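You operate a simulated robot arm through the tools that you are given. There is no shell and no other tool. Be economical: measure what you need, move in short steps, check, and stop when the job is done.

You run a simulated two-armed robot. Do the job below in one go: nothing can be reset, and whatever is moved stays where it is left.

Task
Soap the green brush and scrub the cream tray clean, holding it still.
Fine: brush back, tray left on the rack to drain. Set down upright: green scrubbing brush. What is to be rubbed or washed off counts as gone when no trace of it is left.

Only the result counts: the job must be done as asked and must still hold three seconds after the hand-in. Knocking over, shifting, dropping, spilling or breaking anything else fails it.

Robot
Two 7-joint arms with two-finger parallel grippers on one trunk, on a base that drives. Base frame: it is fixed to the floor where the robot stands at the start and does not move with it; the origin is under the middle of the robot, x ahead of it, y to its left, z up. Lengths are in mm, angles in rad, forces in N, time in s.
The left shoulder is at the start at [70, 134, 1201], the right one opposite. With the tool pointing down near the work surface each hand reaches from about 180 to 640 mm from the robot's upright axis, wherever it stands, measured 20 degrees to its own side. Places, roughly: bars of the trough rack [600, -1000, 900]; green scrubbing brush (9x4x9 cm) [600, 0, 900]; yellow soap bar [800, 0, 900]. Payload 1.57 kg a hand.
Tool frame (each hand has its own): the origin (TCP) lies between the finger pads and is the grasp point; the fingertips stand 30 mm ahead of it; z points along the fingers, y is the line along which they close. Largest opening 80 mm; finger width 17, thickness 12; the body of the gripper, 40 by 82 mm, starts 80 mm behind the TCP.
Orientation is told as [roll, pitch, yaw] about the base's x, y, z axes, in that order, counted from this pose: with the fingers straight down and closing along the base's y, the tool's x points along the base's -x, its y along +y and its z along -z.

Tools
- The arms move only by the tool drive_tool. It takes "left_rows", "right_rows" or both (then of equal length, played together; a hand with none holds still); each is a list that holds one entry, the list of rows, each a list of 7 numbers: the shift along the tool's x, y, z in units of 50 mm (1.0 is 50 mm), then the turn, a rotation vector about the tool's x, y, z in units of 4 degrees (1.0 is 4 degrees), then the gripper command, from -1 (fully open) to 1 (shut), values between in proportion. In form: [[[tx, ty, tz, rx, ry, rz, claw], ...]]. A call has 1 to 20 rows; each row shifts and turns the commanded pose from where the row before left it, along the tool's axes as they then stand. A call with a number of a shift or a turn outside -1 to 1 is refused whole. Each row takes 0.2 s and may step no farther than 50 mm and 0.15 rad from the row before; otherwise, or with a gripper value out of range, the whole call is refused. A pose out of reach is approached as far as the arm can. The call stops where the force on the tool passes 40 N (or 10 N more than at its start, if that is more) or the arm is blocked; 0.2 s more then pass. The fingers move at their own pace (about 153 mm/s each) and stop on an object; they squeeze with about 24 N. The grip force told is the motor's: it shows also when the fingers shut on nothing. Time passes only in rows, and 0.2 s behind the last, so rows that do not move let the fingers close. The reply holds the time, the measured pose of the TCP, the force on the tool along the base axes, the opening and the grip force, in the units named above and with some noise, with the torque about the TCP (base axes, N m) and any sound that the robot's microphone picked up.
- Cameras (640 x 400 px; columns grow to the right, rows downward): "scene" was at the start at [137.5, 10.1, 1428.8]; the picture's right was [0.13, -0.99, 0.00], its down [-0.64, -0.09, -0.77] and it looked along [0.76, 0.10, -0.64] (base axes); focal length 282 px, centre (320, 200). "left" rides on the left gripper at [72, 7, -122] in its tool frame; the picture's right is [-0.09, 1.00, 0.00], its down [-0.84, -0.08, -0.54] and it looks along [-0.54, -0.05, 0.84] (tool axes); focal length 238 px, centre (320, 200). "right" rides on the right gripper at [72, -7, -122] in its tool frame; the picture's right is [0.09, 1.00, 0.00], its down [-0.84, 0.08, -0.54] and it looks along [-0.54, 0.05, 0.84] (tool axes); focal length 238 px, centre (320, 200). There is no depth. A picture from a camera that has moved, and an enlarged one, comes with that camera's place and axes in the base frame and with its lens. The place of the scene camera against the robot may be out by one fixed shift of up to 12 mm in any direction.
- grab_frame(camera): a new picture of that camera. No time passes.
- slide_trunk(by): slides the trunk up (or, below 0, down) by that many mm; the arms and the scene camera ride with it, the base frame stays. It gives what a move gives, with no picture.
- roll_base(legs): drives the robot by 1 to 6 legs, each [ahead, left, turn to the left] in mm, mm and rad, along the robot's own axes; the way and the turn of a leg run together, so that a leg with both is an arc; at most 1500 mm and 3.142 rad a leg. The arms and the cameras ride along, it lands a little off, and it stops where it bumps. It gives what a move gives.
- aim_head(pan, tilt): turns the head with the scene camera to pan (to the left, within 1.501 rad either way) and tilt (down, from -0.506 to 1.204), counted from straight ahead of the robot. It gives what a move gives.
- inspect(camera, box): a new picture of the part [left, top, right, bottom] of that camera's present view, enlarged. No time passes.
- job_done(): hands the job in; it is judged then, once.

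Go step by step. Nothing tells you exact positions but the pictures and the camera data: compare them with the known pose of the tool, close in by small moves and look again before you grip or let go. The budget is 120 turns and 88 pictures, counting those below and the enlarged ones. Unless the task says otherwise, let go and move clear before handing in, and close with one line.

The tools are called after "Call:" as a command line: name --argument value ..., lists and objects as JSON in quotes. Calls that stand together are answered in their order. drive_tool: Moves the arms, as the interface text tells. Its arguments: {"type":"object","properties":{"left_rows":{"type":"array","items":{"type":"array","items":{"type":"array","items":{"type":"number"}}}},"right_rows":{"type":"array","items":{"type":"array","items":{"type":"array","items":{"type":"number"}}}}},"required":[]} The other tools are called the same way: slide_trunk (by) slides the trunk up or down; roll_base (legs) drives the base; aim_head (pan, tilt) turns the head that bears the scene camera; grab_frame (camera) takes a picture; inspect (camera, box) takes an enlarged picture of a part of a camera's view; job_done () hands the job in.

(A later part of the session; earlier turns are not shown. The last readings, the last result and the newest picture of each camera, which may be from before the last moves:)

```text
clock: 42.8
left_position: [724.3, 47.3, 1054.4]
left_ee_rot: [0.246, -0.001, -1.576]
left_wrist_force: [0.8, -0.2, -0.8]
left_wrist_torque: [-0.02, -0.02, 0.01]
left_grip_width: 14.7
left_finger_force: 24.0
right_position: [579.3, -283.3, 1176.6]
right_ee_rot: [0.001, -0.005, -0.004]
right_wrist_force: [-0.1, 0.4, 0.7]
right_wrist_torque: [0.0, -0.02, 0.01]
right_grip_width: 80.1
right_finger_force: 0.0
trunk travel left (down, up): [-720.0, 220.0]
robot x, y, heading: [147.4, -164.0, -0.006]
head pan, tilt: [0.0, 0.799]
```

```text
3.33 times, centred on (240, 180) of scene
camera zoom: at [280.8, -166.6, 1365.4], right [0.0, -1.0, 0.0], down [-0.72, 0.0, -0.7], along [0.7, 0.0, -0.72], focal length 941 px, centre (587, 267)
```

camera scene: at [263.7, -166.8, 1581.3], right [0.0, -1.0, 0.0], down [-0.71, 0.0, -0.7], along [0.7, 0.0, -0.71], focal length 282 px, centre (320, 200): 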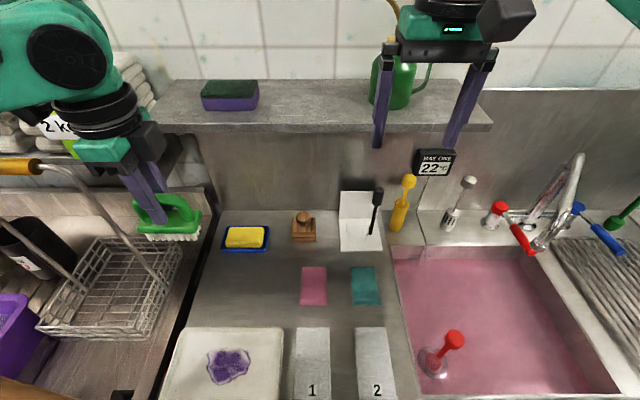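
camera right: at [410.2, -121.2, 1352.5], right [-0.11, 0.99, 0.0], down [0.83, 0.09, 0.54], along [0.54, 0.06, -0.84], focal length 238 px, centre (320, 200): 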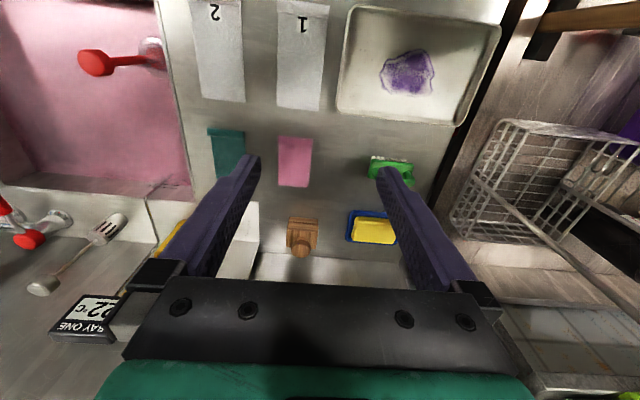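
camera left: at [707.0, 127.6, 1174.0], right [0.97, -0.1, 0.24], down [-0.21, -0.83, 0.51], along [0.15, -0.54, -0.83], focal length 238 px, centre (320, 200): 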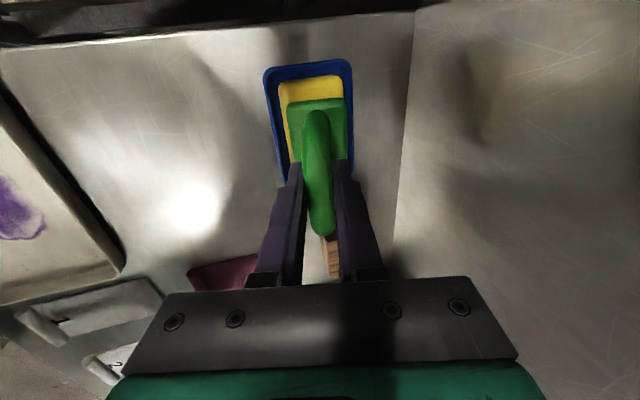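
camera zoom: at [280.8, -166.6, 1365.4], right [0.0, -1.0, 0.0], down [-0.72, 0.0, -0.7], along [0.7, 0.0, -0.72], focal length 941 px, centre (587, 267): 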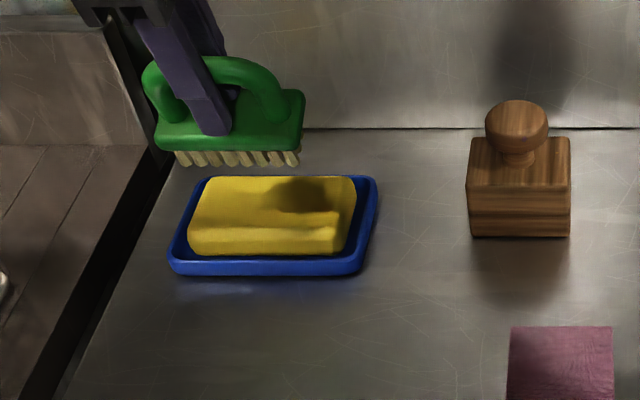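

The brush is soaped. I'll retract and level it, back the base off 50 mm, and bring the right hand over the tray's right wall.

Call:
drive_tool --left_rows '[[[0, -0.9, -0.22, 0, 0, 0, 1], [0, -0.9, -0.22, 0, 0, 0, 1], [0, 0, 0, 0.9, 0, 0, 1], [0, 0, 0, 0.9, 0, 0, 1], [0, 0, 0, 0.9, 0, 0, 1], [0, 0, 0, 0.8, 0, 0, 1], [0, 0, -0.5, 0, 0, 0, 1]]]'

Call:
roll_base --legs '[[-50, 0, 0]]'

Call:
drive_tool --right_rows '[[[0.5, 0.8, 0, 0, 0, 0, -1], [0.5, 0.8, 0, 0, 0, 0, -1], [0.5, 0.8, 0, 0, 0, 0, -1], [0.5, 0.8, 0.3, 0, 0, 0, -1], [0, 0.8, 0.5, 0, 0, 0, -1], [0, 0, 0.9, 0, 0, 0, -1], [0, 0, 0.9, 0, 0, 0, -1]]]'

Call:
grab_frame --camera "right"

Call:
grab_frame --camera "left"

```text
clock: 44.4
left_position: [631.2, 47.4, 1078.4]
left_ee_rot: [0.002, -0.001, -1.577]
left_wrist_force: [0.2, 0.3, -0.8]
left_wrist_torque: [0.03, -0.01, -0.01]
left_grip_width: 14.9
left_finger_force: 23.5
right_position: [581.8, -284.0, 1175.0]
right_ee_rot: [-0.001, -0.003, -0.004]
right_wrist_force: [0.1, 0.9, -0.5]
right_wrist_torque: [0.0, -0.01, 0.01]
right_grip_width: 79.8
right_finger_force: 0.1
trunk travel left (down, up): [-720.0, 220.0]
robot x, y, heading: [146.8, -166.0, 0.002]
head pan, tilt: [0.0, 0.799]
```

```text
clock: 45.3
left_position: [587.4, 47.7, 1075.0]
left_ee_rot: [-0.004, -0.002, -1.574]
left_wrist_force: [0.1, -0.4, 0.4]
left_wrist_torque: [0.0, 0.04, -0.03]
left_grip_width: 14.8
left_finger_force: 23.8
right_position: [538.3, -283.3, 1173.8]
right_ee_rot: [0.001, 0.002, -0.003]
right_wrist_force: [0.8, 0.5, -0.6]
right_wrist_torque: [0.0, 0.05, -0.02]
right_grip_width: 80.0
right_finger_force: 0.1
trunk travel left (down, up): [-720.0, 220.0]
robot x, y, heading: [98.1, -163.2, -0.001]
head pan, tilt: [0.0, 0.799]
```

```text
clock: 46.9
left_position: [582.9, 48.1, 1078.0]
left_ee_rot: [0.003, -0.003, -1.574]
left_wrist_force: [0.9, 0.2, -1.1]
left_wrist_torque: [0.0, 0.01, -0.03]
left_grip_width: 14.9
left_finger_force: 24.0
right_position: [435.3, -84.1, 1045.3]
right_ee_rot: [0.001, 0.0, -0.003]
right_wrist_force: [0.7, -0.1, -0.3]
right_wrist_torque: [0.02, 0.03, 0.0]
right_grip_width: 80.0
right_finger_force: 0.1
trunk travel left (down, up): [-720.0, 220.0]
robot x, y, heading: [98.8, -165.3, -0.002]
head pan, tilt: [0.0, 0.799]
```

```text
55 pictures are left
camera right: at [362.5, -89.6, 1168.4], right [-0.09, 1.0, 0.0], down [0.84, 0.07, 0.54], along [0.54, 0.05, -0.84], focal length 238 px, centre (320, 200)
```

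right: 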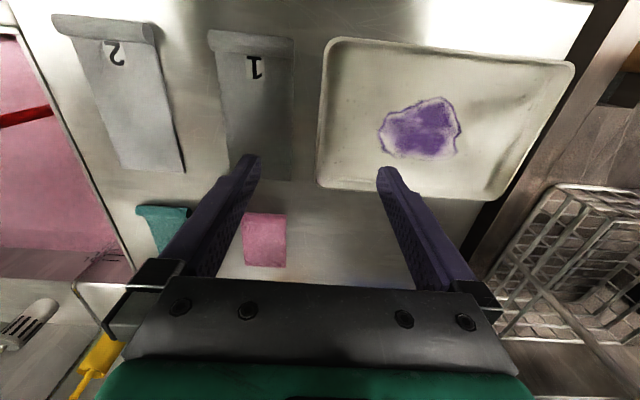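

```text
54 pictures are left
camera left: at [588.5, 120.0, 1201.6], right [1.0, -0.1, 0.0], down [-0.08, -0.84, 0.54], along [-0.05, -0.54, -0.84], focal length 238 px, centre (320, 200)
```

left: 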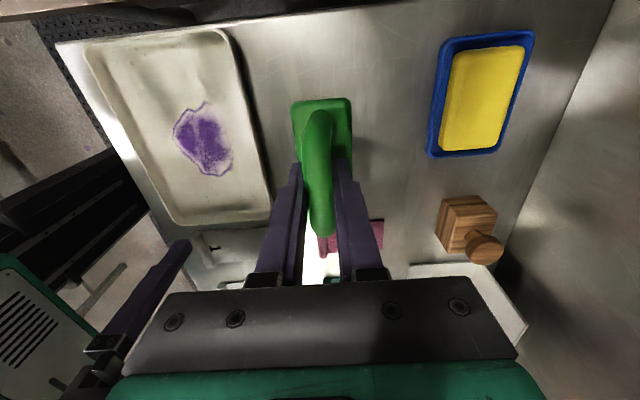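

Call:
drive_tool --right_rows '[[[0, 0.06, 0.6, 0, 0, 0, 0.1], [0, 0, 0.6, 0, 0, 0, 0.1], [0, 0, 0.4, 0, 0, 0, 0.1]]]'

Call:
grab_frame --camera "right"

Call:
inspect --camera "scene" --box '[100, 200, 340, 400]'

```text
clock: 47.7
left_position: [582.6, 49.1, 1078.0]
left_ee_rot: [0.001, -0.002, -1.575]
left_wrist_force: [-1.1, 0.5, -1.0]
left_wrist_torque: [0.01, -0.02, -0.02]
left_grip_width: 15.0
left_finger_force: 23.7
right_position: [433.2, -81.7, 965.5]
right_ee_rot: [0.002, -0.004, -0.005]
right_wrist_force: [-0.7, -0.2, 0.1]
right_wrist_torque: [0.04, -0.01, 0.02]
right_grip_width: 35.9
right_finger_force: 0.1
trunk travel left (down, up): [-720.0, 220.0]
robot x, y, heading: [100.5, -167.2, -0.001]
head pan, tilt: [0.0, 0.799]
```

```text
53 pictures are left
camera right: at [361.3, -85.9, 1087.8], right [-0.09, 1.0, 0.0], down [0.84, 0.07, 0.54], along [0.54, 0.05, -0.84], focal length 238 px, centre (320, 200)
```

right: 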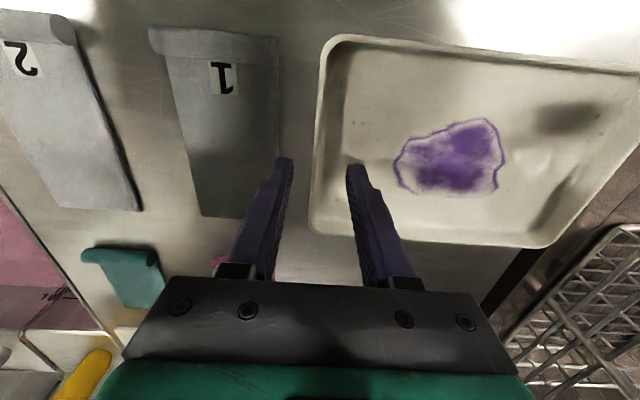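

```text
2.00 times, centred on (220, 300) of scene
camera zoom: at [233.1, -166.3, 1365.3], right [0.0, -1.0, 0.0], down [-0.72, 0.0, -0.7], along [0.7, 0.0, -0.72], focal length 565 px, centre (520, 0)
```

zoom: 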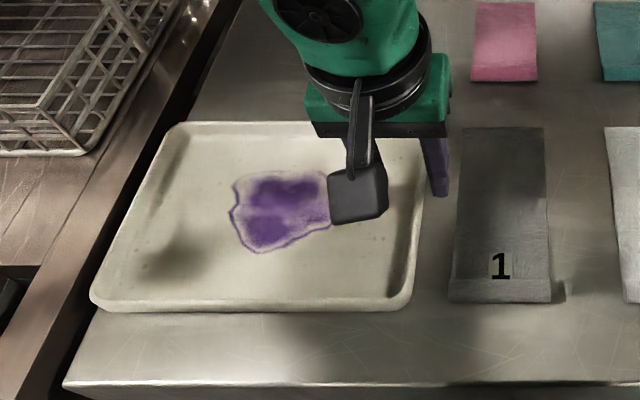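

Call:
drive_tool --right_rows '[[[0, 0.09, 0, 0, 0, 0, -0.15], [0, 0, 0.3, 0, 0, 0, -0.15], [0, 0, 0.27, 0, 0, 0, -0.15], [0, 0, 0, 0, 0, 0, -0.15]]]'

Call:
grab_frame --camera "right"

```text
clock: 48.7
left_position: [583.0, 48.1, 1079.3]
left_ee_rot: [0.002, -0.001, -1.573]
left_wrist_force: [0.2, 0.0, -0.3]
left_wrist_torque: [0.03, 0.0, 0.01]
left_grip_width: 15.2
left_finger_force: 24.1
right_position: [433.4, -74.7, 937.2]
right_ee_rot: [0.001, -0.004, -0.005]
right_wrist_force: [0.1, 0.7, -0.5]
right_wrist_torque: [0.01, -0.01, 0.0]
right_grip_width: 45.9
right_finger_force: 0.0
trunk travel left (down, up): [-720.0, 220.0]
robot x, y, heading: [101.2, -162.1, -0.002]
head pan, tilt: [0.0, 0.799]
```

```text
51 pictures are left
camera right: at [361.3, -81.1, 1060.3], right [-0.09, 1.0, 0.0], down [0.84, 0.07, 0.54], along [0.54, 0.05, -0.84], focal length 238 px, centre (320, 200)
```

right: 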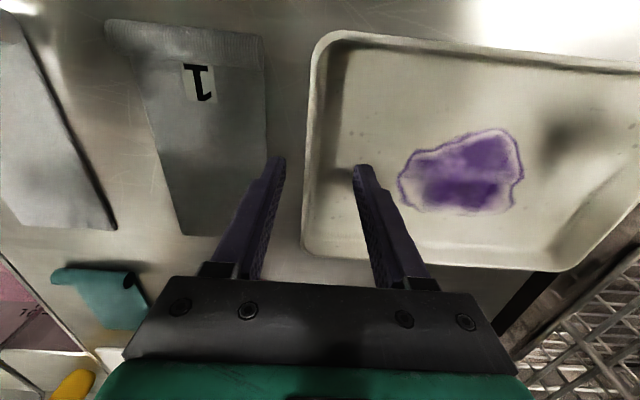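

Call:
drive_tool --right_rows '[[[0, -0.08, 0.04, 0, 0, 0, 0.3], [0, 0, 0, 0, 0, 0, 0.6], [0, 0, 0, 0, 0, 0, 1], [0, 0, 0, 0, 0, 0, 1], [0, 0, 0, 0, 0, 0, 1]]]'

Call:
grab_frame --camera "right"

Call:
grab_frame --camera "scene"

```text
clock: 49.9
left_position: [583.0, 47.5, 1078.5]
left_ee_rot: [0.002, -0.003, -1.574]
left_wrist_force: [-0.8, -0.7, -0.8]
left_wrist_torque: [-0.01, 0.02, 0.02]
left_grip_width: 14.7
left_finger_force: 23.5
right_position: [434.8, -79.6, 934.9]
right_ee_rot: [0.002, -0.002, -0.003]
right_wrist_force: [0.2, -1.1, 0.1]
right_wrist_torque: [-0.01, -0.07, -0.02]
right_grip_width: 3.2
right_finger_force: 24.4
trunk travel left (down, up): [-720.0, 220.0]
robot x, y, heading: [97.9, -163.7, 0.0]
head pan, tilt: [0.0, 0.799]
```

```text
50 pictures are left
camera right: at [361.6, -85.7, 1058.3], right [-0.09, 1.0, 0.0], down [0.84, 0.07, 0.54], along [0.54, 0.05, -0.84], focal length 238 px, centre (320, 200)
```

right: 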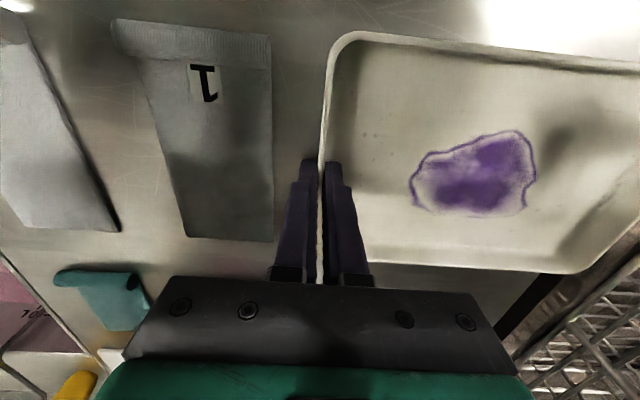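

```text
49 pictures are left
camera scene: at [233.2, -166.4, 1365.3], right [0.0, -1.0, 0.0], down [-0.72, 0.0, -0.7], along [0.7, 0.0, -0.72], focal length 282 px, centre (320, 200)
```

scene: 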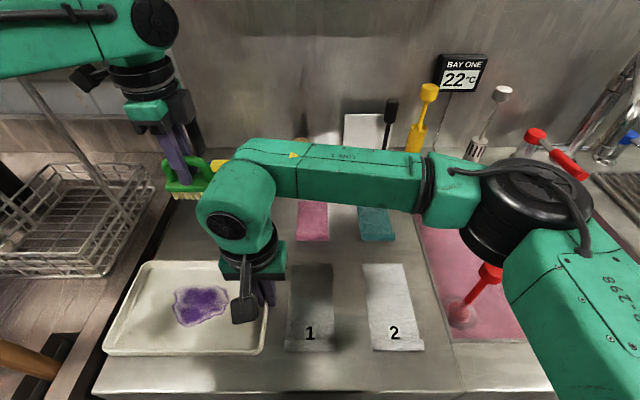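

The tray wall is gripped. The two wrists would pass close to one another, so I'll re-grip nearer the front with the right hand leaning back toward the robot.

Call:
drive_tool --right_rows '[[[0, 0, 0, 0, 0, 0, 0.5], [0.4, 0, -0.08, 0, -1, 0, 0.5], [0.4, 0, 0, 0, -1, 0, 0.5], [0, 0, 0, 0, -1, 0, 0.5], [0, 0, 0, 0, -1, 0, 0.5], [0, 0, 0, 0, -1, 0, 0.5]]]'

Call:
grab_frame --camera "right"

```text
clock: 51.3
left_position: [582.0, 48.0, 1078.5]
left_ee_rot: [0.005, -0.001, -1.574]
left_wrist_force: [-0.1, 0.0, 0.3]
left_wrist_torque: [0.01, 0.01, -0.02]
left_grip_width: 14.9
left_finger_force: 24.0
right_position: [393.6, -79.7, 937.0]
right_ee_rot: [0.003, -0.354, -0.004]
right_wrist_force: [-0.9, -0.5, 0.0]
right_wrist_torque: [0.0, -0.05, 0.02]
right_grip_width: 20.2
right_finger_force: 0.2
trunk travel left (down, up): [-720.0, 220.0]
robot x, y, heading: [96.4, -161.3, -0.002]
head pan, tilt: [0.0, 0.799]
```

```text
48 pictures are left
camera right: at [283.8, -85.0, 1028.4], right [-0.08, 1.0, -0.03], down [0.6, 0.07, 0.8], along [0.8, 0.05, -0.6], focal length 238 px, centre (320, 200)
```

right: 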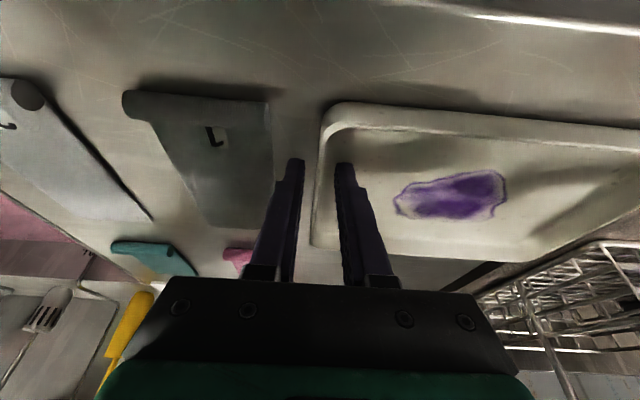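

Call:
drive_tool --right_rows '[[[0, 0, 0.02, 0, 0, 0, 1], [0, 0, 0, 0, 0, 0, 1], [0, 0, 0, 0, 0, 0, 1], [0, 0, 0, 0, 0, 0, 1]]]'

Call:
drive_tool --left_rows '[[[0, -0.8, 0, 0, 0, 0, 1], [0, -0.8, 0, 0, 0, 0, 1], [0, -0.8, 0, 0, 0, 0, 1], [0, -0.6, 0, 0, 0, 0, 1], [0, 0, 0.8, 0, 0, 0, 1], [0, 0, 0.5, 0, 0, 0, 1], [0, 0, 0.2, 0, 0, 0, 1]]]'

Call:
grab_frame --camera "scene"

Call:
grab_frame --camera "left"

```text
clock: 52.3
left_position: [582.3, 48.9, 1078.4]
left_ee_rot: [0.003, -0.001, -1.575]
left_wrist_force: [0.3, 0.6, -1.4]
left_wrist_torque: [-0.01, -0.01, -0.03]
left_grip_width: 15.0
left_finger_force: 24.4
right_position: [392.4, -80.4, 937.8]
right_ee_rot: [0.003, -0.355, -0.006]
right_wrist_force: [2.4, -0.9, 11.8]
right_wrist_torque: [-0.06, -0.16, 0.01]
right_grip_width: 3.5
right_finger_force: 24.1
trunk travel left (down, up): [-720.0, 220.0]
robot x, y, heading: [100.9, -165.0, -0.006]
head pan, tilt: [0.0, 0.799]
```

```text
clock: 53.9
left_position: [432.3, 48.6, 1003.5]
left_ee_rot: [0.003, -0.003, -1.574]
left_wrist_force: [-0.4, -0.1, -1.2]
left_wrist_torque: [0.0, -0.01, -0.01]
left_grip_width: 14.9
left_finger_force: 23.3
right_position: [393.2, -79.2, 938.2]
right_ee_rot: [0.001, -0.355, -0.003]
right_wrist_force: [-0.4, -0.4, 14.7]
right_wrist_torque: [-0.03, -0.13, -0.06]
right_grip_width: 3.2
right_finger_force: 23.9
trunk travel left (down, up): [-720.0, 220.0]
robot x, y, heading: [95.5, -163.3, 0.001]
head pan, tilt: [0.0, 0.799]
```

```text
47 pictures are left
camera scene: at [231.5, -166.8, 1365.5], right [0.0, -1.0, 0.0], down [-0.72, 0.0, -0.7], along [0.7, 0.0, -0.72], focal length 282 px, centre (320, 200)
```

scene: 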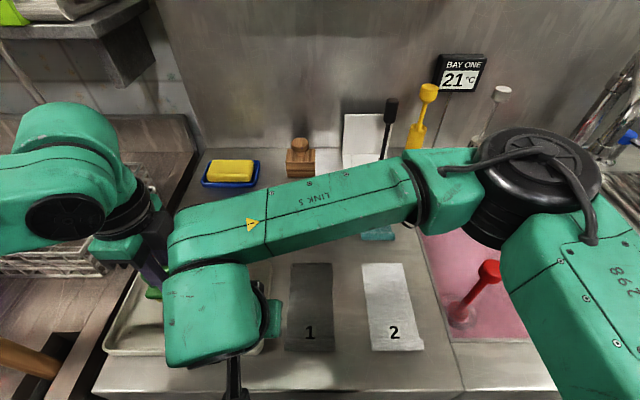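

```text
46 pictures are left
camera left: at [436.5, 120.9, 1126.9], right [1.0, -0.1, 0.0], down [-0.08, -0.84, 0.54], along [-0.05, -0.54, -0.84], focal length 238 px, centre (320, 200)
```

left: 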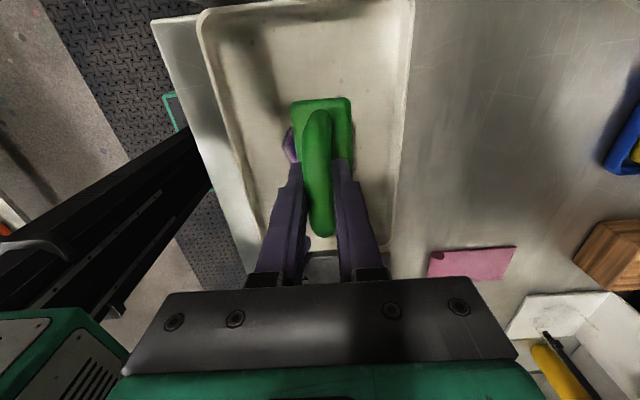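

Tray held; brush is above the stain. I'll lower it to contact.

Call:
drive_tool --left_rows '[[[0, 0, 0.3, 0, 0, 0, 1], [0, 0, 0.1, 0, 0, 0, 1], [0, 0, 0.06, 0, 0, 0, 1], [0, 0, 0.06, 0, 0, 0, 1], [0, 0, 0, 0, 0, 0, 1]]]'

```text
clock: 55.1
left_position: [431.2, 48.3, 977.7]
left_ee_rot: [0.004, -0.002, -1.574]
left_wrist_force: [0.0, 0.3, -0.7]
left_wrist_torque: [0.01, -0.02, -0.02]
left_grip_width: 14.8
left_finger_force: 24.1
right_position: [392.5, -79.2, 936.4]
right_ee_rot: [0.002, -0.352, -0.002]
right_wrist_force: [-0.5, -0.2, 12.8]
right_wrist_torque: [-0.04, -0.07, -0.04]
right_grip_width: 3.5
right_finger_force: 24.0
trunk travel left (down, up): [-720.0, 220.0]
robot x, y, heading: [99.2, -166.8, -0.005]
head pan, tilt: [0.0, 0.799]
```

Call:
drive_tool --left_rows '[[[0, 0, 0.05, 0, 0, 0, 1], [0, 0, 0.04, 0, 0, 0, 1], [0, 0, 0, 0, 0, 0, 1]]]'

```text
clock: 55.9
left_position: [431.9, 48.7, 973.5]
left_ee_rot: [0.005, -0.002, -1.575]
left_wrist_force: [1.5, -0.1, 6.5]
left_wrist_torque: [-0.04, 0.04, 0.01]
left_grip_width: 15.2
left_finger_force: 23.9
right_position: [392.4, -79.1, 936.9]
right_ee_rot: [0.002, -0.352, -0.002]
right_wrist_force: [-0.3, 1.8, 7.7]
right_wrist_torque: [0.0, 0.0, -0.02]
right_grip_width: 3.4
right_finger_force: 24.1
trunk travel left (down, up): [-720.0, 220.0]
robot x, y, heading: [99.4, -164.0, -0.005]
head pan, tilt: [0.0, 0.799]
```

Call:
drive_tool --left_rows '[[[0, 0.3, 0.03, 0, 0, 0, 1], [0, 0.3, 0, 0, 0, 0, 1], [0, -0.4, 0, 0, 0, 0, 1], [0, -0.4, 0, 0, 0, 0, 1], [0, -0.4, 0, 0, 0, 0, 1], [0, 0.4, 0, 0, 0, 0, 1], [0, 0.4, 0, 0, 0, 0, 1], [0, 0.4, 0, 0, 0, 0, 1], [0, -0.4, 0, 0, 0, 0, 1], [0, -0.4, 0, 0, 0, 0, 1], [0, -0.4, 0, 0, 0, 0, 1], [0, 0.4, 0, 0, 0, 0, 1], [0, 0.3, 0, 0, 0, 0, 1]]]'

Call:
grab_frame --camera "right"

Call:
grab_frame --camera "left"

```text
clock: 58.7
left_position: [467.3, 48.7, 971.5]
left_ee_rot: [0.003, -0.001, -1.574]
left_wrist_force: [0.5, 0.3, -1.1]
left_wrist_torque: [0.02, 0.03, 0.01]
left_grip_width: 15.0
left_finger_force: 23.8
left hand out of reach, approached as far as the arm can: row 4, 5
right_position: [392.8, -79.2, 937.3]
right_ee_rot: [0.002, -0.353, -0.005]
right_wrist_force: [1.0, 2.5, 7.1]
right_wrist_torque: [-0.07, -0.02, 0.02]
right_grip_width: 3.2
right_finger_force: 24.8
trunk travel left (down, up): [-720.0, 220.0]
robot x, y, heading: [97.3, -159.2, -0.002]
head pan, tilt: [0.0, 0.799]
```

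```text
45 pictures are left
camera right: at [284.4, -84.6, 1027.7], right [-0.08, 1.0, -0.03], down [0.6, 0.07, 0.8], along [0.8, 0.05, -0.6], focal length 238 px, centre (320, 200)
```

right: 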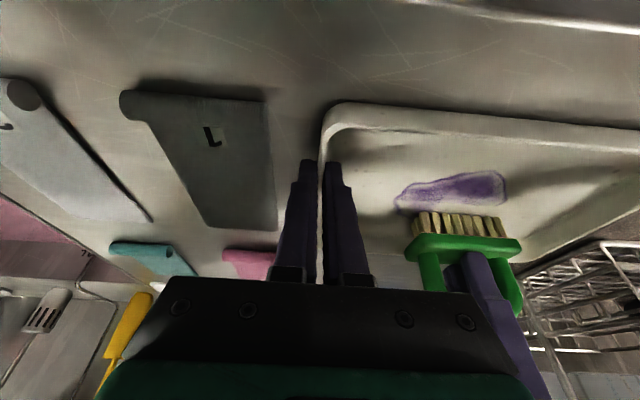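

```text
44 pictures are left
camera left: at [472.8, 121.1, 1095.0], right [1.0, -0.1, 0.0], down [-0.08, -0.84, 0.54], along [-0.05, -0.54, -0.84], focal length 238 px, centre (320, 200)
```

left: 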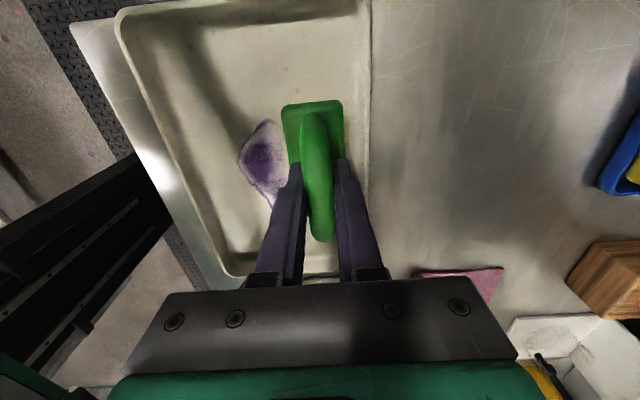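

The left arm hit its inner limit near x = 410. I'll release and lift both hands, back the base off 80 mm, and regrip with more room.

Call:
drive_tool --left_rows '[[[0, 0, -0.3, 0, 0, 0, 1], [0, 0, -0.8, 0, 0, 0, 1], [0, 0, -0.8, 0, 0, 0, 1]]]' --right_rows '[[[0, 0, 0, 0, 0, 0, 0.5], [0, 0, -0.6, 0, 0, 0, 0.5], [0, 0, -0.7, 0, 0, 0, 0.5]]]'

Call:
roll_base --legs '[[-80, 0, 0]]'

Call:
drive_tool --right_rows '[[[-0.8, 0, 0, 0, 0, 0, 0.4], [-0.8, 0, 0, 0, 0, 0, 0.4]]]'

Call:
grab_frame --camera "right"

Call:
grab_frame --camera "left"

```text
clock: 59.5
left_position: [466.0, 48.4, 1065.2]
left_ee_rot: [0.001, -0.002, -1.575]
left_wrist_force: [-0.1, 0.1, 0.0]
left_wrist_torque: [0.0, -0.03, 0.02]
left_grip_width: 14.9
left_finger_force: 23.5
right_position: [370.5, -80.6, 998.7]
right_ee_rot: [0.002, -0.352, -0.004]
right_wrist_force: [0.2, 0.7, 0.6]
right_wrist_torque: [0.0, -0.01, 0.06]
right_grip_width: 20.1
right_finger_force: 0.0
trunk travel left (down, up): [-720.0, 220.0]
robot x, y, heading: [98.2, -162.8, -0.007]
head pan, tilt: [0.0, 0.799]
```

```text
clock: 60.6
left_position: [389.8, 48.2, 1064.7]
left_ee_rot: [-0.001, -0.003, -1.575]
left_wrist_force: [-0.2, -0.5, -1.7]
left_wrist_torque: [0.03, -0.01, 0.01]
left_grip_width: 15.1
left_finger_force: 24.0
right_position: [293.2, -79.3, 996.9]
right_ee_rot: [0.002, -0.35, -0.003]
right_wrist_force: [-0.4, -0.1, 0.5]
right_wrist_torque: [0.02, 0.02, -0.02]
right_grip_width: 20.0
right_finger_force: 0.0
trunk travel left (down, up): [-720.0, 220.0]
robot x, y, heading: [16.5, -164.0, -0.001]
head pan, tilt: [0.0, 0.799]
```

```text
clock: 61.2
left_position: [388.5, 48.0, 1064.0]
left_ee_rot: [0.001, -0.003, -1.574]
left_wrist_force: [-0.5, 0.3, -0.9]
left_wrist_torque: [-0.01, -0.03, 0.0]
left_grip_width: 15.2
left_finger_force: 23.8
right_position: [369.2, -80.0, 1026.2]
right_ee_rot: [0.002, -0.352, -0.003]
right_wrist_force: [0.0, 0.1, 0.9]
right_wrist_torque: [-0.01, 0.04, 0.03]
right_grip_width: 24.0
right_finger_force: 0.0
trunk travel left (down, up): [-720.0, 220.0]
robot x, y, heading: [18.1, -164.6, 0.001]
head pan, tilt: [0.0, 0.799]
```

```text
43 pictures are left
camera right: at [259.4, -85.3, 1115.9], right [-0.08, 1.0, -0.03], down [0.6, 0.07, 0.8], along [0.8, 0.05, -0.6], focal length 238 px, centre (320, 200)
```

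right: 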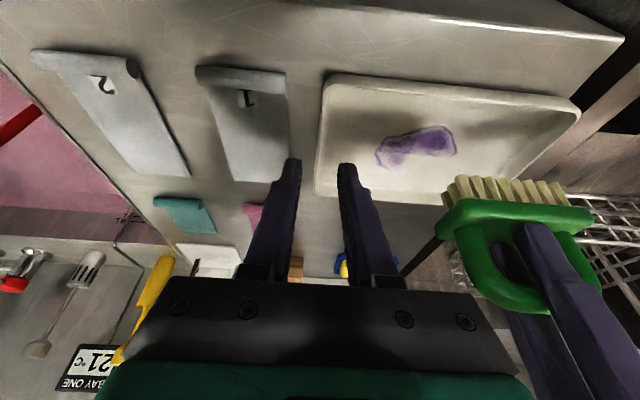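

```text
42 pictures are left
camera left: at [394.0, 121.8, 1188.3], right [1.0, -0.09, 0.0], down [-0.08, -0.84, 0.54], along [-0.05, -0.54, -0.84], focal length 238 px, centre (320, 200)
```

left: 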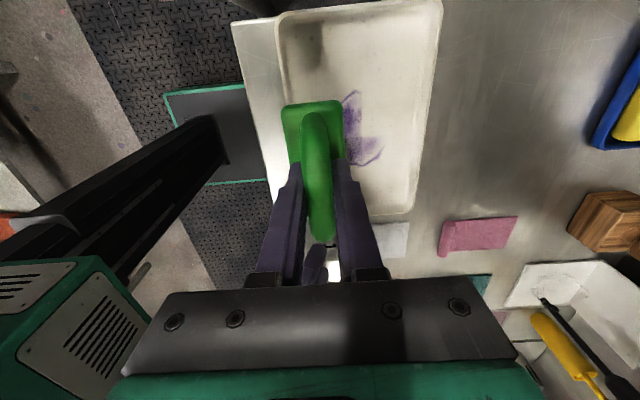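

The brush works; part of the stain is gone. Regripping the wall.

Call:
drive_tool --right_rows '[[[0, 0, 0.7, 0, 0, 0, 0.4], [0, 0, 0.7, 0, 0, 0, 0.4], [0, 0, 0.46, 0, 0, 0, 0.4], [0, 0, 0, 0, 0, 0, 0.7], [0, 0, 0, 0, 0, 0, 1], [0, 0, 0, 0, 0, 0, 1], [0, 0, 0, 0, 0, 0, 1]]]'

Call:
drive_tool --left_rows '[[[0, 0.5, 0.5, 0, 0, 0, 1], [0, 0.5, 0.5, 0, 0, 0, 1], [0, 0, 0.5, 0, 0, 0, 1], [0, 0, 0.24, 0, 0, 0, 1], [0, 0, 0.1, 0, 0, 0, 1], [0, 0, 0, 0, 0, 0, 1]]]'

Call:
grab_frame --camera "right"

Call:
grab_frame --camera "scene"

```text
clock: 62.8
left_position: [389.0, 49.2, 1064.9]
left_ee_rot: [0.003, -0.002, -1.574]
left_wrist_force: [-0.4, -0.3, -0.2]
left_wrist_torque: [0.03, -0.01, 0.01]
left_grip_width: 14.6
left_finger_force: 24.4
right_position: [399.5, -79.7, 937.4]
right_ee_rot: [0.001, -0.35, -0.003]
right_wrist_force: [-0.4, 0.1, 0.9]
right_wrist_torque: [-0.01, -0.02, -0.02]
right_grip_width: 3.3
right_finger_force: 24.4
trunk travel left (down, up): [-720.0, 220.0]
robot x, y, heading: [17.2, -163.4, 0.002]
head pan, tilt: [0.0, 0.799]
```

```text
clock: 64.2
left_position: [437.2, 48.5, 972.9]
left_ee_rot: [0.0, 0.0, -1.573]
left_wrist_force: [-0.5, -0.1, -0.6]
left_wrist_torque: [0.0, -0.01, 0.0]
left_grip_width: 15.2
left_finger_force: 24.2
right_position: [400.2, -80.6, 937.9]
right_ee_rot: [0.002, -0.354, -0.004]
right_wrist_force: [-0.5, 0.4, -0.2]
right_wrist_torque: [-0.03, -0.03, -0.01]
right_grip_width: 3.3
right_finger_force: 23.4
trunk travel left (down, up): [-720.0, 220.0]
robot x, y, heading: [18.0, -163.4, 0.002]
head pan, tilt: [0.0, 0.799]
```

```text
41 pictures are left
camera right: at [290.4, -85.6, 1028.7], right [-0.08, 1.0, -0.03], down [0.6, 0.07, 0.8], along [0.8, 0.05, -0.6], focal length 238 px, centre (320, 200)
```

right: 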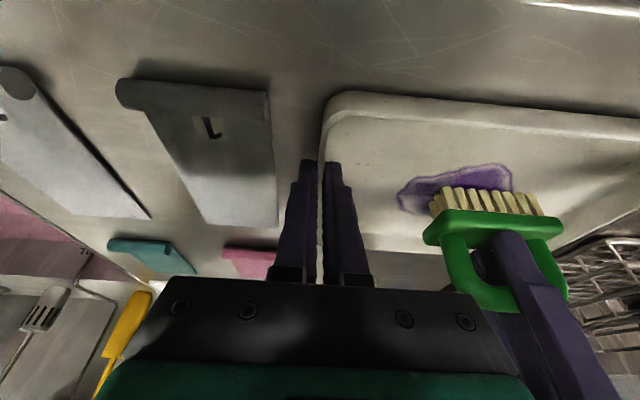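

```text
40 pictures are left
camera scene: at [153.8, -165.9, 1365.3], right [0.0, -1.0, 0.0], down [-0.72, 0.0, -0.7], along [0.7, 0.0, -0.72], focal length 282 px, centre (320, 200)
```

scene: 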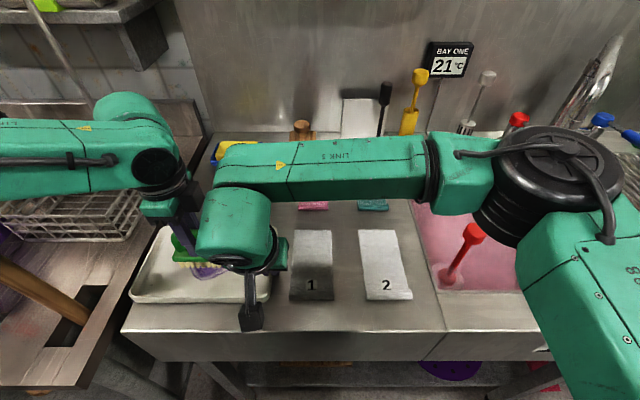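

Call:
drive_tool --left_rows '[[[0, 0, 0.04, 0, 0, 0, 1], [0, 0, 0.04, 0, 0, 0, 1], [0, 0, 0, 0, 0, 0, 1]]]'

```text
clock: 65.0
left_position: [437.4, 48.8, 969.5]
left_ee_rot: [0.004, -0.002, -1.573]
left_wrist_force: [0.0, -0.3, 2.1]
left_wrist_torque: [-0.09, -0.03, -0.04]
left_grip_width: 14.8
left_finger_force: 24.7
right_position: [398.7, -79.6, 938.8]
right_ee_rot: [0.002, -0.352, -0.003]
right_wrist_force: [0.5, 0.8, -1.2]
right_wrist_torque: [-0.01, 0.02, -0.03]
right_grip_width: 3.2
right_finger_force: 24.4
trunk travel left (down, up): [-720.0, 220.0]
robot x, y, heading: [19.4, -163.9, -0.0]
head pan, tilt: [0.0, 0.799]
```

Call:
drive_tool --left_rows '[[[0, 0, 0.04, 0, 0, 0, 1], [0, -0.3, 0.02, 0, 0, 0, 1], [0, -0.3, 0, 0, 0, 0, 1], [0, -0.15, 0, 0, 0, 0, 1], [0, 0.35, 0, 0, 0, 0, 1], [0, 0.35, 0, 0, 0, 0, 1], [0, 0.35, 0, 0, 0, 0, 1], [0, -0.35, 0, 0, 0, 0, 1], [0, -0.35, 0, 0, 0, 0, 1], [0, -0.35, 0, 0, 0, 0, 1], [0, 0.35, 0, 0, 0, 0, 1], [0, 0.35, 0, 0, 0, 0, 1]]]'

Call:
grab_frame --camera "right"

```text
clock: 66.2
left_position: [407.9, 49.4, 967.8]
left_ee_rot: [-0.003, 0.001, -1.575]
left_wrist_force: [-2.7, 0.0, 9.9]
left_wrist_torque: [0.11, 0.09, 0.04]
left_grip_width: 14.7
left_finger_force: 24.0
right_position: [398.6, -82.0, 937.0]
right_ee_rot: [0.001, -0.355, -0.005]
right_wrist_force: [-0.5, -1.4, 1.5]
right_wrist_torque: [-0.06, -0.04, -0.05]
right_grip_width: 3.5
right_finger_force: 23.7
trunk travel left (down, up): [-720.0, 220.0]
robot x, y, heading: [20.3, -163.6, -0.003]
head pan, tilt: [0.0, 0.799]
stopped in row 5 (left hand): the force on the tool passed its limit (the readings are from after the stop); the commanded pose is now the measured one
```

```text
39 pictures are left
camera right: at [289.4, -86.7, 1028.6], right [-0.08, 1.0, -0.03], down [0.6, 0.07, 0.8], along [0.8, 0.05, -0.6], focal length 238 px, centre (320, 200)
```

right: 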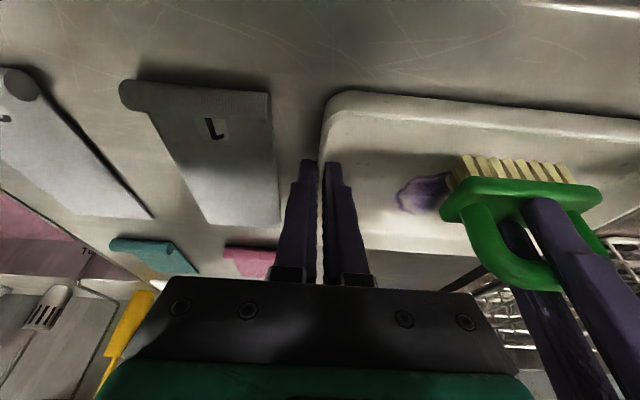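

Most of the stain is gone; the right part remains. I'll lift slightly, shift to y ≈ 25 and scrub there with shorter strokes.

Call:
drive_tool --left_rows '[[[0, 0, -0.2, 0, 0, 0, 1], [-0.24, 0.2, 0, 0, 0, 0, 1], [-0.24, 0.2, 0, 0, 0, 0, 1], [0, 0, 0.1, 0, 0, 0, 1], [0, 0, 0.08, 0, 0, 0, 1], [0, 0, 0.02, 0, 0, 0, 1]]]'

Call:
grab_frame --camera "right"

Call:
grab_frame --camera "scene"

```text
clock: 67.6
left_position: [426.6, 24.6, 968.2]
left_ee_rot: [-0.001, -0.002, -1.573]
left_wrist_force: [-2.5, 1.1, 12.1]
left_wrist_torque: [0.26, 0.09, 0.04]
left_grip_width: 15.0
left_finger_force: 23.7
right_position: [400.0, -81.2, 937.5]
right_ee_rot: [0.002, -0.355, -0.007]
right_wrist_force: [5.5, 2.0, 6.4]
right_wrist_torque: [0.04, 0.15, -0.02]
right_grip_width: 3.6
right_finger_force: 23.9
trunk travel left (down, up): [-720.0, 220.0]
robot x, y, heading: [18.4, -167.8, 0.002]
head pan, tilt: [0.0, 0.799]
```

```text
38 pictures are left
camera right: at [290.2, -85.8, 1028.4], right [-0.08, 1.0, -0.03], down [0.6, 0.07, 0.8], along [0.8, 0.05, -0.6], focal length 238 px, centre (320, 200)
```

right: 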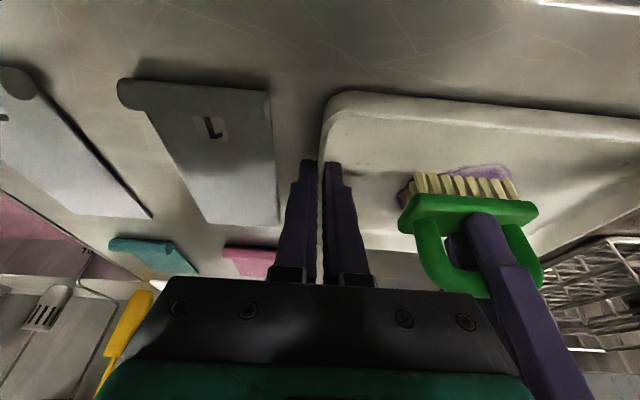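

```text
37 pictures are left
camera scene: at [152.0, -166.1, 1365.7], right [0.0, -1.0, 0.0], down [-0.72, 0.0, -0.7], along [0.7, 0.0, -0.72], focal length 282 px, centre (320, 200)
```

scene: 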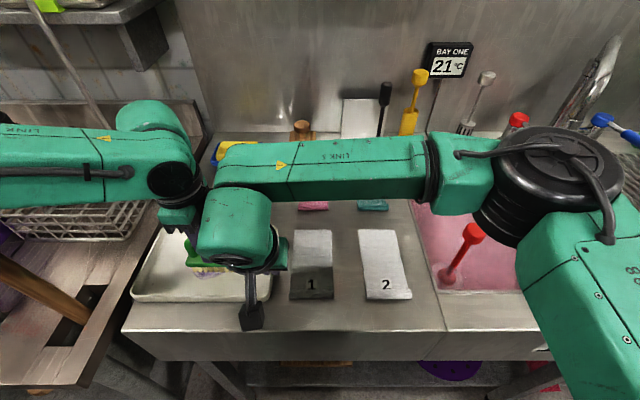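

Call:
drive_tool --left_rows '[[[0, 0.2, 0, 0, 0, 0, 1], [0, 0.2, 0, 0, 0, 0, 1], [0, 0.2, 0, 0, 0, 0, 1], [0, -0.2, 0, 0, 0, 0, 1], [0, -0.2, 0, 0, 0, 0, 1], [0, -0.2, 0, 0, 0, 0, 1], [0, 0.2, 0, 0, 0, 0, 1], [0, 0.2, 0, 0, 0, 0, 1], [0, 0.2, 0, 0, 0, 0, 1]]]'

Call:
grab_frame --camera "right"

```text
clock: 69.6
left_position: [456.9, 24.8, 967.6]
left_ee_rot: [-0.004, -0.002, -1.573]
left_wrist_force: [-6.7, 0.6, 18.2]
left_wrist_torque: [0.03, 0.25, 0.01]
left_grip_width: 14.8
left_finger_force: 23.6
right_position: [398.6, -81.4, 937.2]
right_ee_rot: [0.001, -0.356, -0.005]
right_wrist_force: [6.7, 1.8, -0.1]
right_wrist_torque: [-0.01, -0.18, -0.09]
right_grip_width: 3.7
right_finger_force: 24.2
trunk travel left (down, up): [-720.0, 220.0]
robot x, y, heading: [19.3, -161.3, -0.002]
head pan, tilt: [0.0, 0.799]
```

```text
36 pictures are left
camera right: at [288.9, -86.3, 1028.4], right [-0.08, 1.0, -0.03], down [0.6, 0.07, 0.8], along [0.8, 0.05, -0.6], focal length 238 px, centre (320, 200)
```

right: 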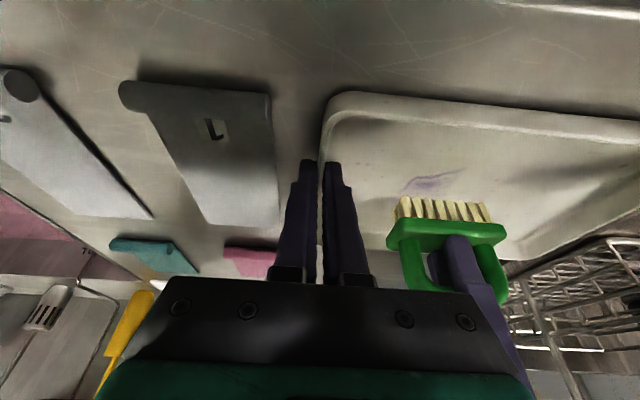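

Only a faint trace is left near [423, 10]. More strokes over it.

Call:
drive_tool --left_rows '[[[0.1, -0.2, 0, 0, 0, 0, 1], [0, -0.2, 0, 0, 0, 0, 1], [0, -0.2, 0, 0, 0, 0, 1], [0, -0.2, 0, 0, 0, 0, 1], [0, -0.15, 0, 0, 0, 0, 1], [0, 0.2, 0, 0, 0, 0, 1], [0, 0.2, 0, 0, 0, 0, 1], [0, -0.2, 0, 0, 0, 0, 1], [0, -0.2, 0, 0, 0, 0, 1], [0, 0.2, 0, 0, 0, 0, 1], [0, 0.2, 0, 0, 0, 0, 1], [0, 0.2, 0, 0, 0, 0, 1], [0, 0.2, 0, 0, 0, 0, 1], [0, 0.2, 0, 0, 0, 0, 1]]]'

Call:
drive_tool --left_rows '[[[0, 0, -0.5, 0, 0, 0, 1], [0, 0.7, -0.5, 0, 0, 0, 1], [0, 0.8, -0.5, 0, 0, 0, 1], [0, 0.5, -0.5, 0, 0, 0, 1]]]'

Call:
grab_frame --camera "right"

Call:
inspect --camera "right" --box '[320, 90, 600, 260]'

```text
clock: 72.6
left_position: [458.2, 29.6, 967.2]
left_ee_rot: [-0.003, -0.001, -1.576]
left_wrist_force: [-8.1, 0.4, 24.9]
left_wrist_torque: [-0.01, 0.3, 0.01]
left_grip_width: 14.8
left_finger_force: 23.9
right_position: [399.3, -80.9, 938.6]
right_ee_rot: [0.002, -0.357, -0.006]
right_wrist_force: [4.3, 0.7, -10.0]
right_wrist_torque: [0.02, 0.03, -0.12]
right_grip_width: 3.5
right_finger_force: 24.2
trunk travel left (down, up): [-720.0, 220.0]
robot x, y, heading: [20.8, -165.7, 0.0]
head pan, tilt: [0.0, 0.799]
```

```text
clock: 73.6
left_position: [560.5, 30.3, 1067.3]
left_ee_rot: [-0.006, -0.002, -1.573]
left_wrist_force: [0.6, -0.1, 0.3]
left_wrist_torque: [0.02, -0.01, -0.03]
left_grip_width: 14.6
left_finger_force: 24.4
right_position: [400.0, -80.5, 936.4]
right_ee_rot: [0.002, -0.354, -0.005]
right_wrist_force: [0.1, -0.9, 8.8]
right_wrist_torque: [-0.01, 0.1, 0.05]
right_grip_width: 3.2
right_finger_force: 23.9
trunk travel left (down, up): [-720.0, 220.0]
robot x, y, heading: [19.1, -169.2, -0.002]
head pan, tilt: [0.0, 0.799]
```

```text
35 pictures are left
camera right: at [290.3, -85.8, 1028.6], right [-0.08, 1.0, -0.03], down [0.6, 0.07, 0.8], along [0.8, 0.05, -0.6], focal length 238 px, centre (320, 200)
```

right: 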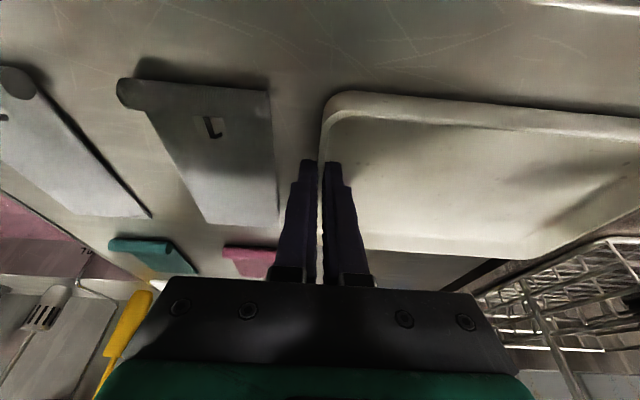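

```text
2.29 times, centred on (460, 175) of right
camera zoom: at [290.3, -85.8, 1028.6], right [-0.08, 1.0, -0.03], down [0.6, 0.07, 0.8], along [0.8, 0.05, -0.6], focal length 545 px, centre (0, 257)
```

zoom: 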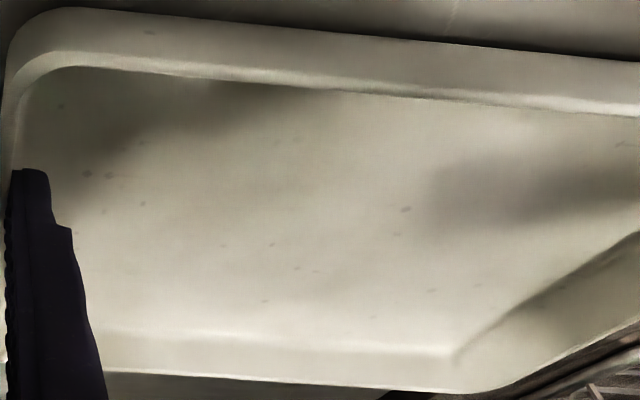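

The tray looks clean. Now I'll release it, lift the right hand, roll ahead and return the brush to [598, 41].

Call:
drive_tool --right_rows '[[[0, 0, 0, 0, 0, 0, 0.4], [0, 0, -0.5, 0, 0, 0, 0.4], [0, 0, -0.8, 0, 0, 0, 0.4], [0, 0, -0.8, 0, 0, 0, 0.4]]]'

Call:
roll_base --legs '[[70, 0, 0]]'

```text
clock: 74.6
left_position: [560.6, 30.6, 1066.1]
left_ee_rot: [-0.001, -0.003, -1.572]
left_wrist_force: [-0.5, 0.0, -1.0]
left_wrist_torque: [0.03, 0.0, -0.01]
left_grip_width: 15.0
left_finger_force: 24.3
right_position: [364.0, -80.9, 1034.5]
right_ee_rot: [-0.001, -0.354, -0.005]
right_wrist_force: [-0.1, -0.1, 0.3]
right_wrist_torque: [0.01, 0.0, 0.04]
right_grip_width: 24.3
right_finger_force: 0.0
trunk travel left (down, up): [-720.0, 220.0]
robot x, y, heading: [19.7, -163.8, -0.001]
head pan, tilt: [0.0, 0.799]
```

```text
clock: 75.6
left_position: [627.7, 29.6, 1067.6]
left_ee_rot: [0.0, -0.002, -1.573]
left_wrist_force: [-0.4, 0.2, -0.5]
left_wrist_torque: [0.0, -0.03, 0.01]
left_grip_width: 14.8
left_finger_force: 24.2
right_position: [431.4, -80.9, 1036.8]
right_ee_rot: [0.0, -0.356, -0.004]
right_wrist_force: [-0.1, -0.6, -0.4]
right_wrist_torque: [0.02, -0.01, 0.01]
right_grip_width: 23.8
right_finger_force: 0.0
trunk travel left (down, up): [-720.0, 220.0]
robot x, y, heading: [89.2, -162.5, -0.003]
head pan, tilt: [0.0, 0.799]
```

Call:
drive_tool --left_rows '[[[0.23, -0.59, 0, 0, 0, 0, 1], [0, 0, 0.7, 0, 0, 0, 1], [0, 0, 0.7, 0, 0, 0, 1], [0, 0, 0.4, 0, 0, 0, 1], [0, 0, 0, 0, 0, 0, 1]]]'

Call:
inspect --camera "scene" --box '[120, 120, 300, 270]'

```text
clock: 76.8
left_position: [602.2, 43.8, 977.0]
left_ee_rot: [-0.003, -0.001, -1.57]
left_wrist_force: [0.0, -0.1, -0.3]
left_wrist_torque: [-0.02, -0.03, -0.01]
left_grip_width: 15.1
left_finger_force: 23.7
right_position: [436.0, -79.7, 1034.4]
right_ee_rot: [-0.001, -0.353, -0.005]
right_wrist_force: [0.1, -0.2, 0.0]
right_wrist_torque: [0.0, 0.03, 0.0]
right_grip_width: 23.8
right_finger_force: 0.1
trunk travel left (down, up): [-720.0, 220.0]
robot x, y, heading: [90.5, -162.5, -0.005]
head pan, tilt: [0.0, 0.799]
```

```text
2.67 times, centred on (210, 195) of scene
camera zoom: at [223.9, -166.3, 1365.3], right [0.0, -1.0, 0.0], down [-0.72, 0.0, -0.7], along [0.7, 0.0, -0.72], focal length 753 px, centre (613, 213)
```

zoom: 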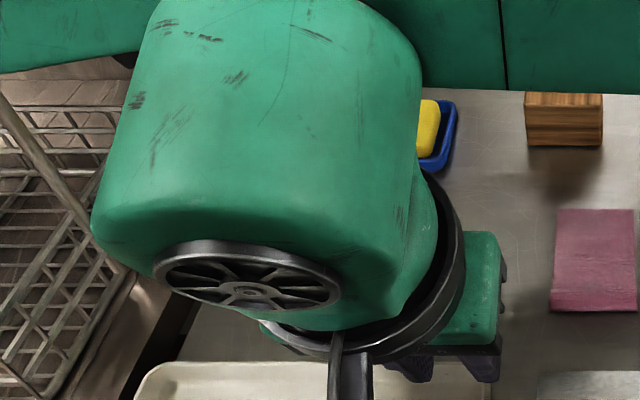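

Right arm blocks the scene view; I'll lower the brush by feel.

Call:
drive_tool --left_rows '[[[-0.04, -0.08, 0.08, 0, 0, 0, 1], [0, 0, 0.06, 0, 0, 0, 1], [0, 0, 0.04, 0, 0, 0, 1], [0, 0, 0, 0, 0, 0, 1]]]'

Call:
grab_frame --camera "left"

```text
clock: 77.8
left_position: [597.2, 40.4, 966.8]
left_ee_rot: [-0.004, -0.001, -1.574]
left_wrist_force: [0.8, -0.6, -0.3]
left_wrist_torque: [-0.01, 0.01, 0.04]
left_grip_width: 15.1
left_finger_force: 23.4
right_position: [434.7, -80.2, 1035.6]
right_ee_rot: [0.0, -0.353, -0.004]
right_wrist_force: [-0.6, 0.1, -0.4]
right_wrist_torque: [0.01, 0.02, -0.01]
right_grip_width: 24.1
right_finger_force: 0.1
trunk travel left (down, up): [-720.0, 220.0]
robot x, y, heading: [90.9, -163.7, -0.004]
head pan, tilt: [0.0, 0.799]
```

```text
32 pictures are left
camera left: at [602.4, 112.6, 1090.6], right [1.0, -0.09, 0.0], down [-0.08, -0.84, 0.54], along [-0.05, -0.54, -0.84], focal length 238 px, centre (320, 200)
```

left: 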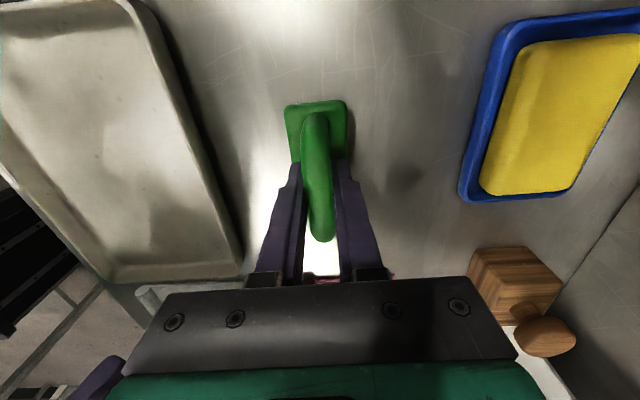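

Call:
drive_tool --left_rows '[[[0, 0, 0.03, 0, 0, 0, 1], [0, 0, 0.03, 0, 0, 0, 1], [0, 0, 0, 0, 0, 0, 1]]]'

```text
clock: 78.6
left_position: [597.9, 40.0, 964.0]
left_ee_rot: [-0.004, -0.002, -1.573]
left_wrist_force: [0.0, 0.6, -0.8]
left_wrist_torque: [0.05, 0.02, -0.01]
left_grip_width: 15.0
left_finger_force: 23.9
right_position: [434.0, -80.3, 1034.5]
right_ee_rot: [0.002, -0.352, -0.002]
right_wrist_force: [-0.3, 0.1, -0.3]
right_wrist_torque: [-0.01, -0.02, 0.02]
right_grip_width: 23.8
right_finger_force: 0.0
trunk travel left (down, up): [-720.0, 220.0]
robot x, y, heading: [88.3, -165.1, -0.003]
head pan, tilt: [0.0, 0.799]
```

Call:
drive_tool --left_rows '[[[0, 0, 0.03, 0, 0, 0, 1], [0, 0, 0.03, 0, 0, 0, 1], [0, 0, 0, 0, 0, 0, 1]]]'

```text
clock: 79.4
left_position: [596.3, 39.5, 963.0]
left_ee_rot: [0.003, -0.003, -1.573]
left_wrist_force: [3.8, 3.4, 18.1]
left_wrist_torque: [0.06, -0.05, 0.05]
left_grip_width: 14.9
left_finger_force: 24.0
right_position: [432.7, -81.3, 1036.0]
right_ee_rot: [0.001, -0.355, -0.005]
right_wrist_force: [-0.9, -0.2, -0.2]
right_wrist_torque: [0.0, -0.01, 0.0]
right_grip_width: 23.9
right_finger_force: 0.0
trunk travel left (down, up): [-720.0, 220.0]
robot x, y, heading: [90.4, -165.7, 0.002]
head pan, tilt: [0.0, 0.799]
```

Contact at 963. Ease up 1 mm, release and lift off.

Call:
drive_tool --left_rows '[[[0, 0, -0.02, 0, 0, 0, 1], [0, 0, 0, 0, 0, 0, 0.4], [0, 0, 0, 0, 0, 0, -0.2], [0, 0, 0, 0, 0, 0, -0.5], [0, 0, -0.4, 0, 0, 0, -0.5], [0, 0, -0.8, 0, 0, 0, -0.5], [0, 0, -0.8, 0, 0, 0, -0.5]]]'

Call:
grab_frame --camera "left"

```text
clock: 81.0
left_position: [595.6, 41.8, 1063.7]
left_ee_rot: [-0.003, -0.001, -1.572]
left_wrist_force: [-0.1, 0.0, 0.2]
left_wrist_torque: [0.0, -0.01, -0.02]
left_grip_width: 59.9
left_finger_force: 0.1
right_position: [433.2, -80.3, 1034.8]
right_ee_rot: [0.0, -0.354, -0.004]
right_wrist_force: [-0.4, -0.1, 0.2]
right_wrist_torque: [0.0, -0.02, -0.03]
right_grip_width: 24.0
right_finger_force: 0.1
trunk travel left (down, up): [-720.0, 220.0]
robot x, y, heading: [90.0, -162.3, -0.0]
head pan, tilt: [0.0, 0.799]
```

```text
31 pictures are left
camera left: at [602.1, 113.7, 1186.8], right [1.0, -0.09, 0.0], down [-0.08, -0.84, 0.54], along [-0.05, -0.54, -0.84], focal length 238 px, centre (320, 200)
```

left: 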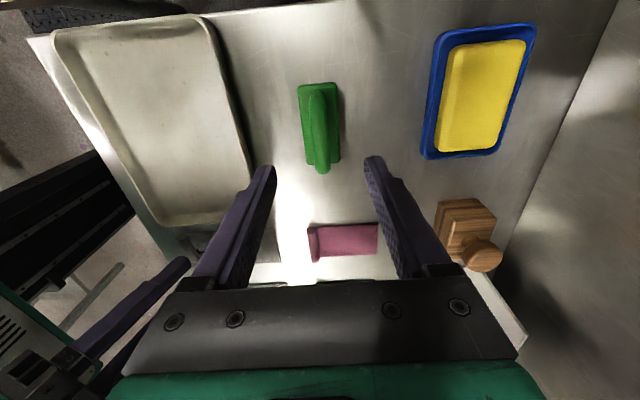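

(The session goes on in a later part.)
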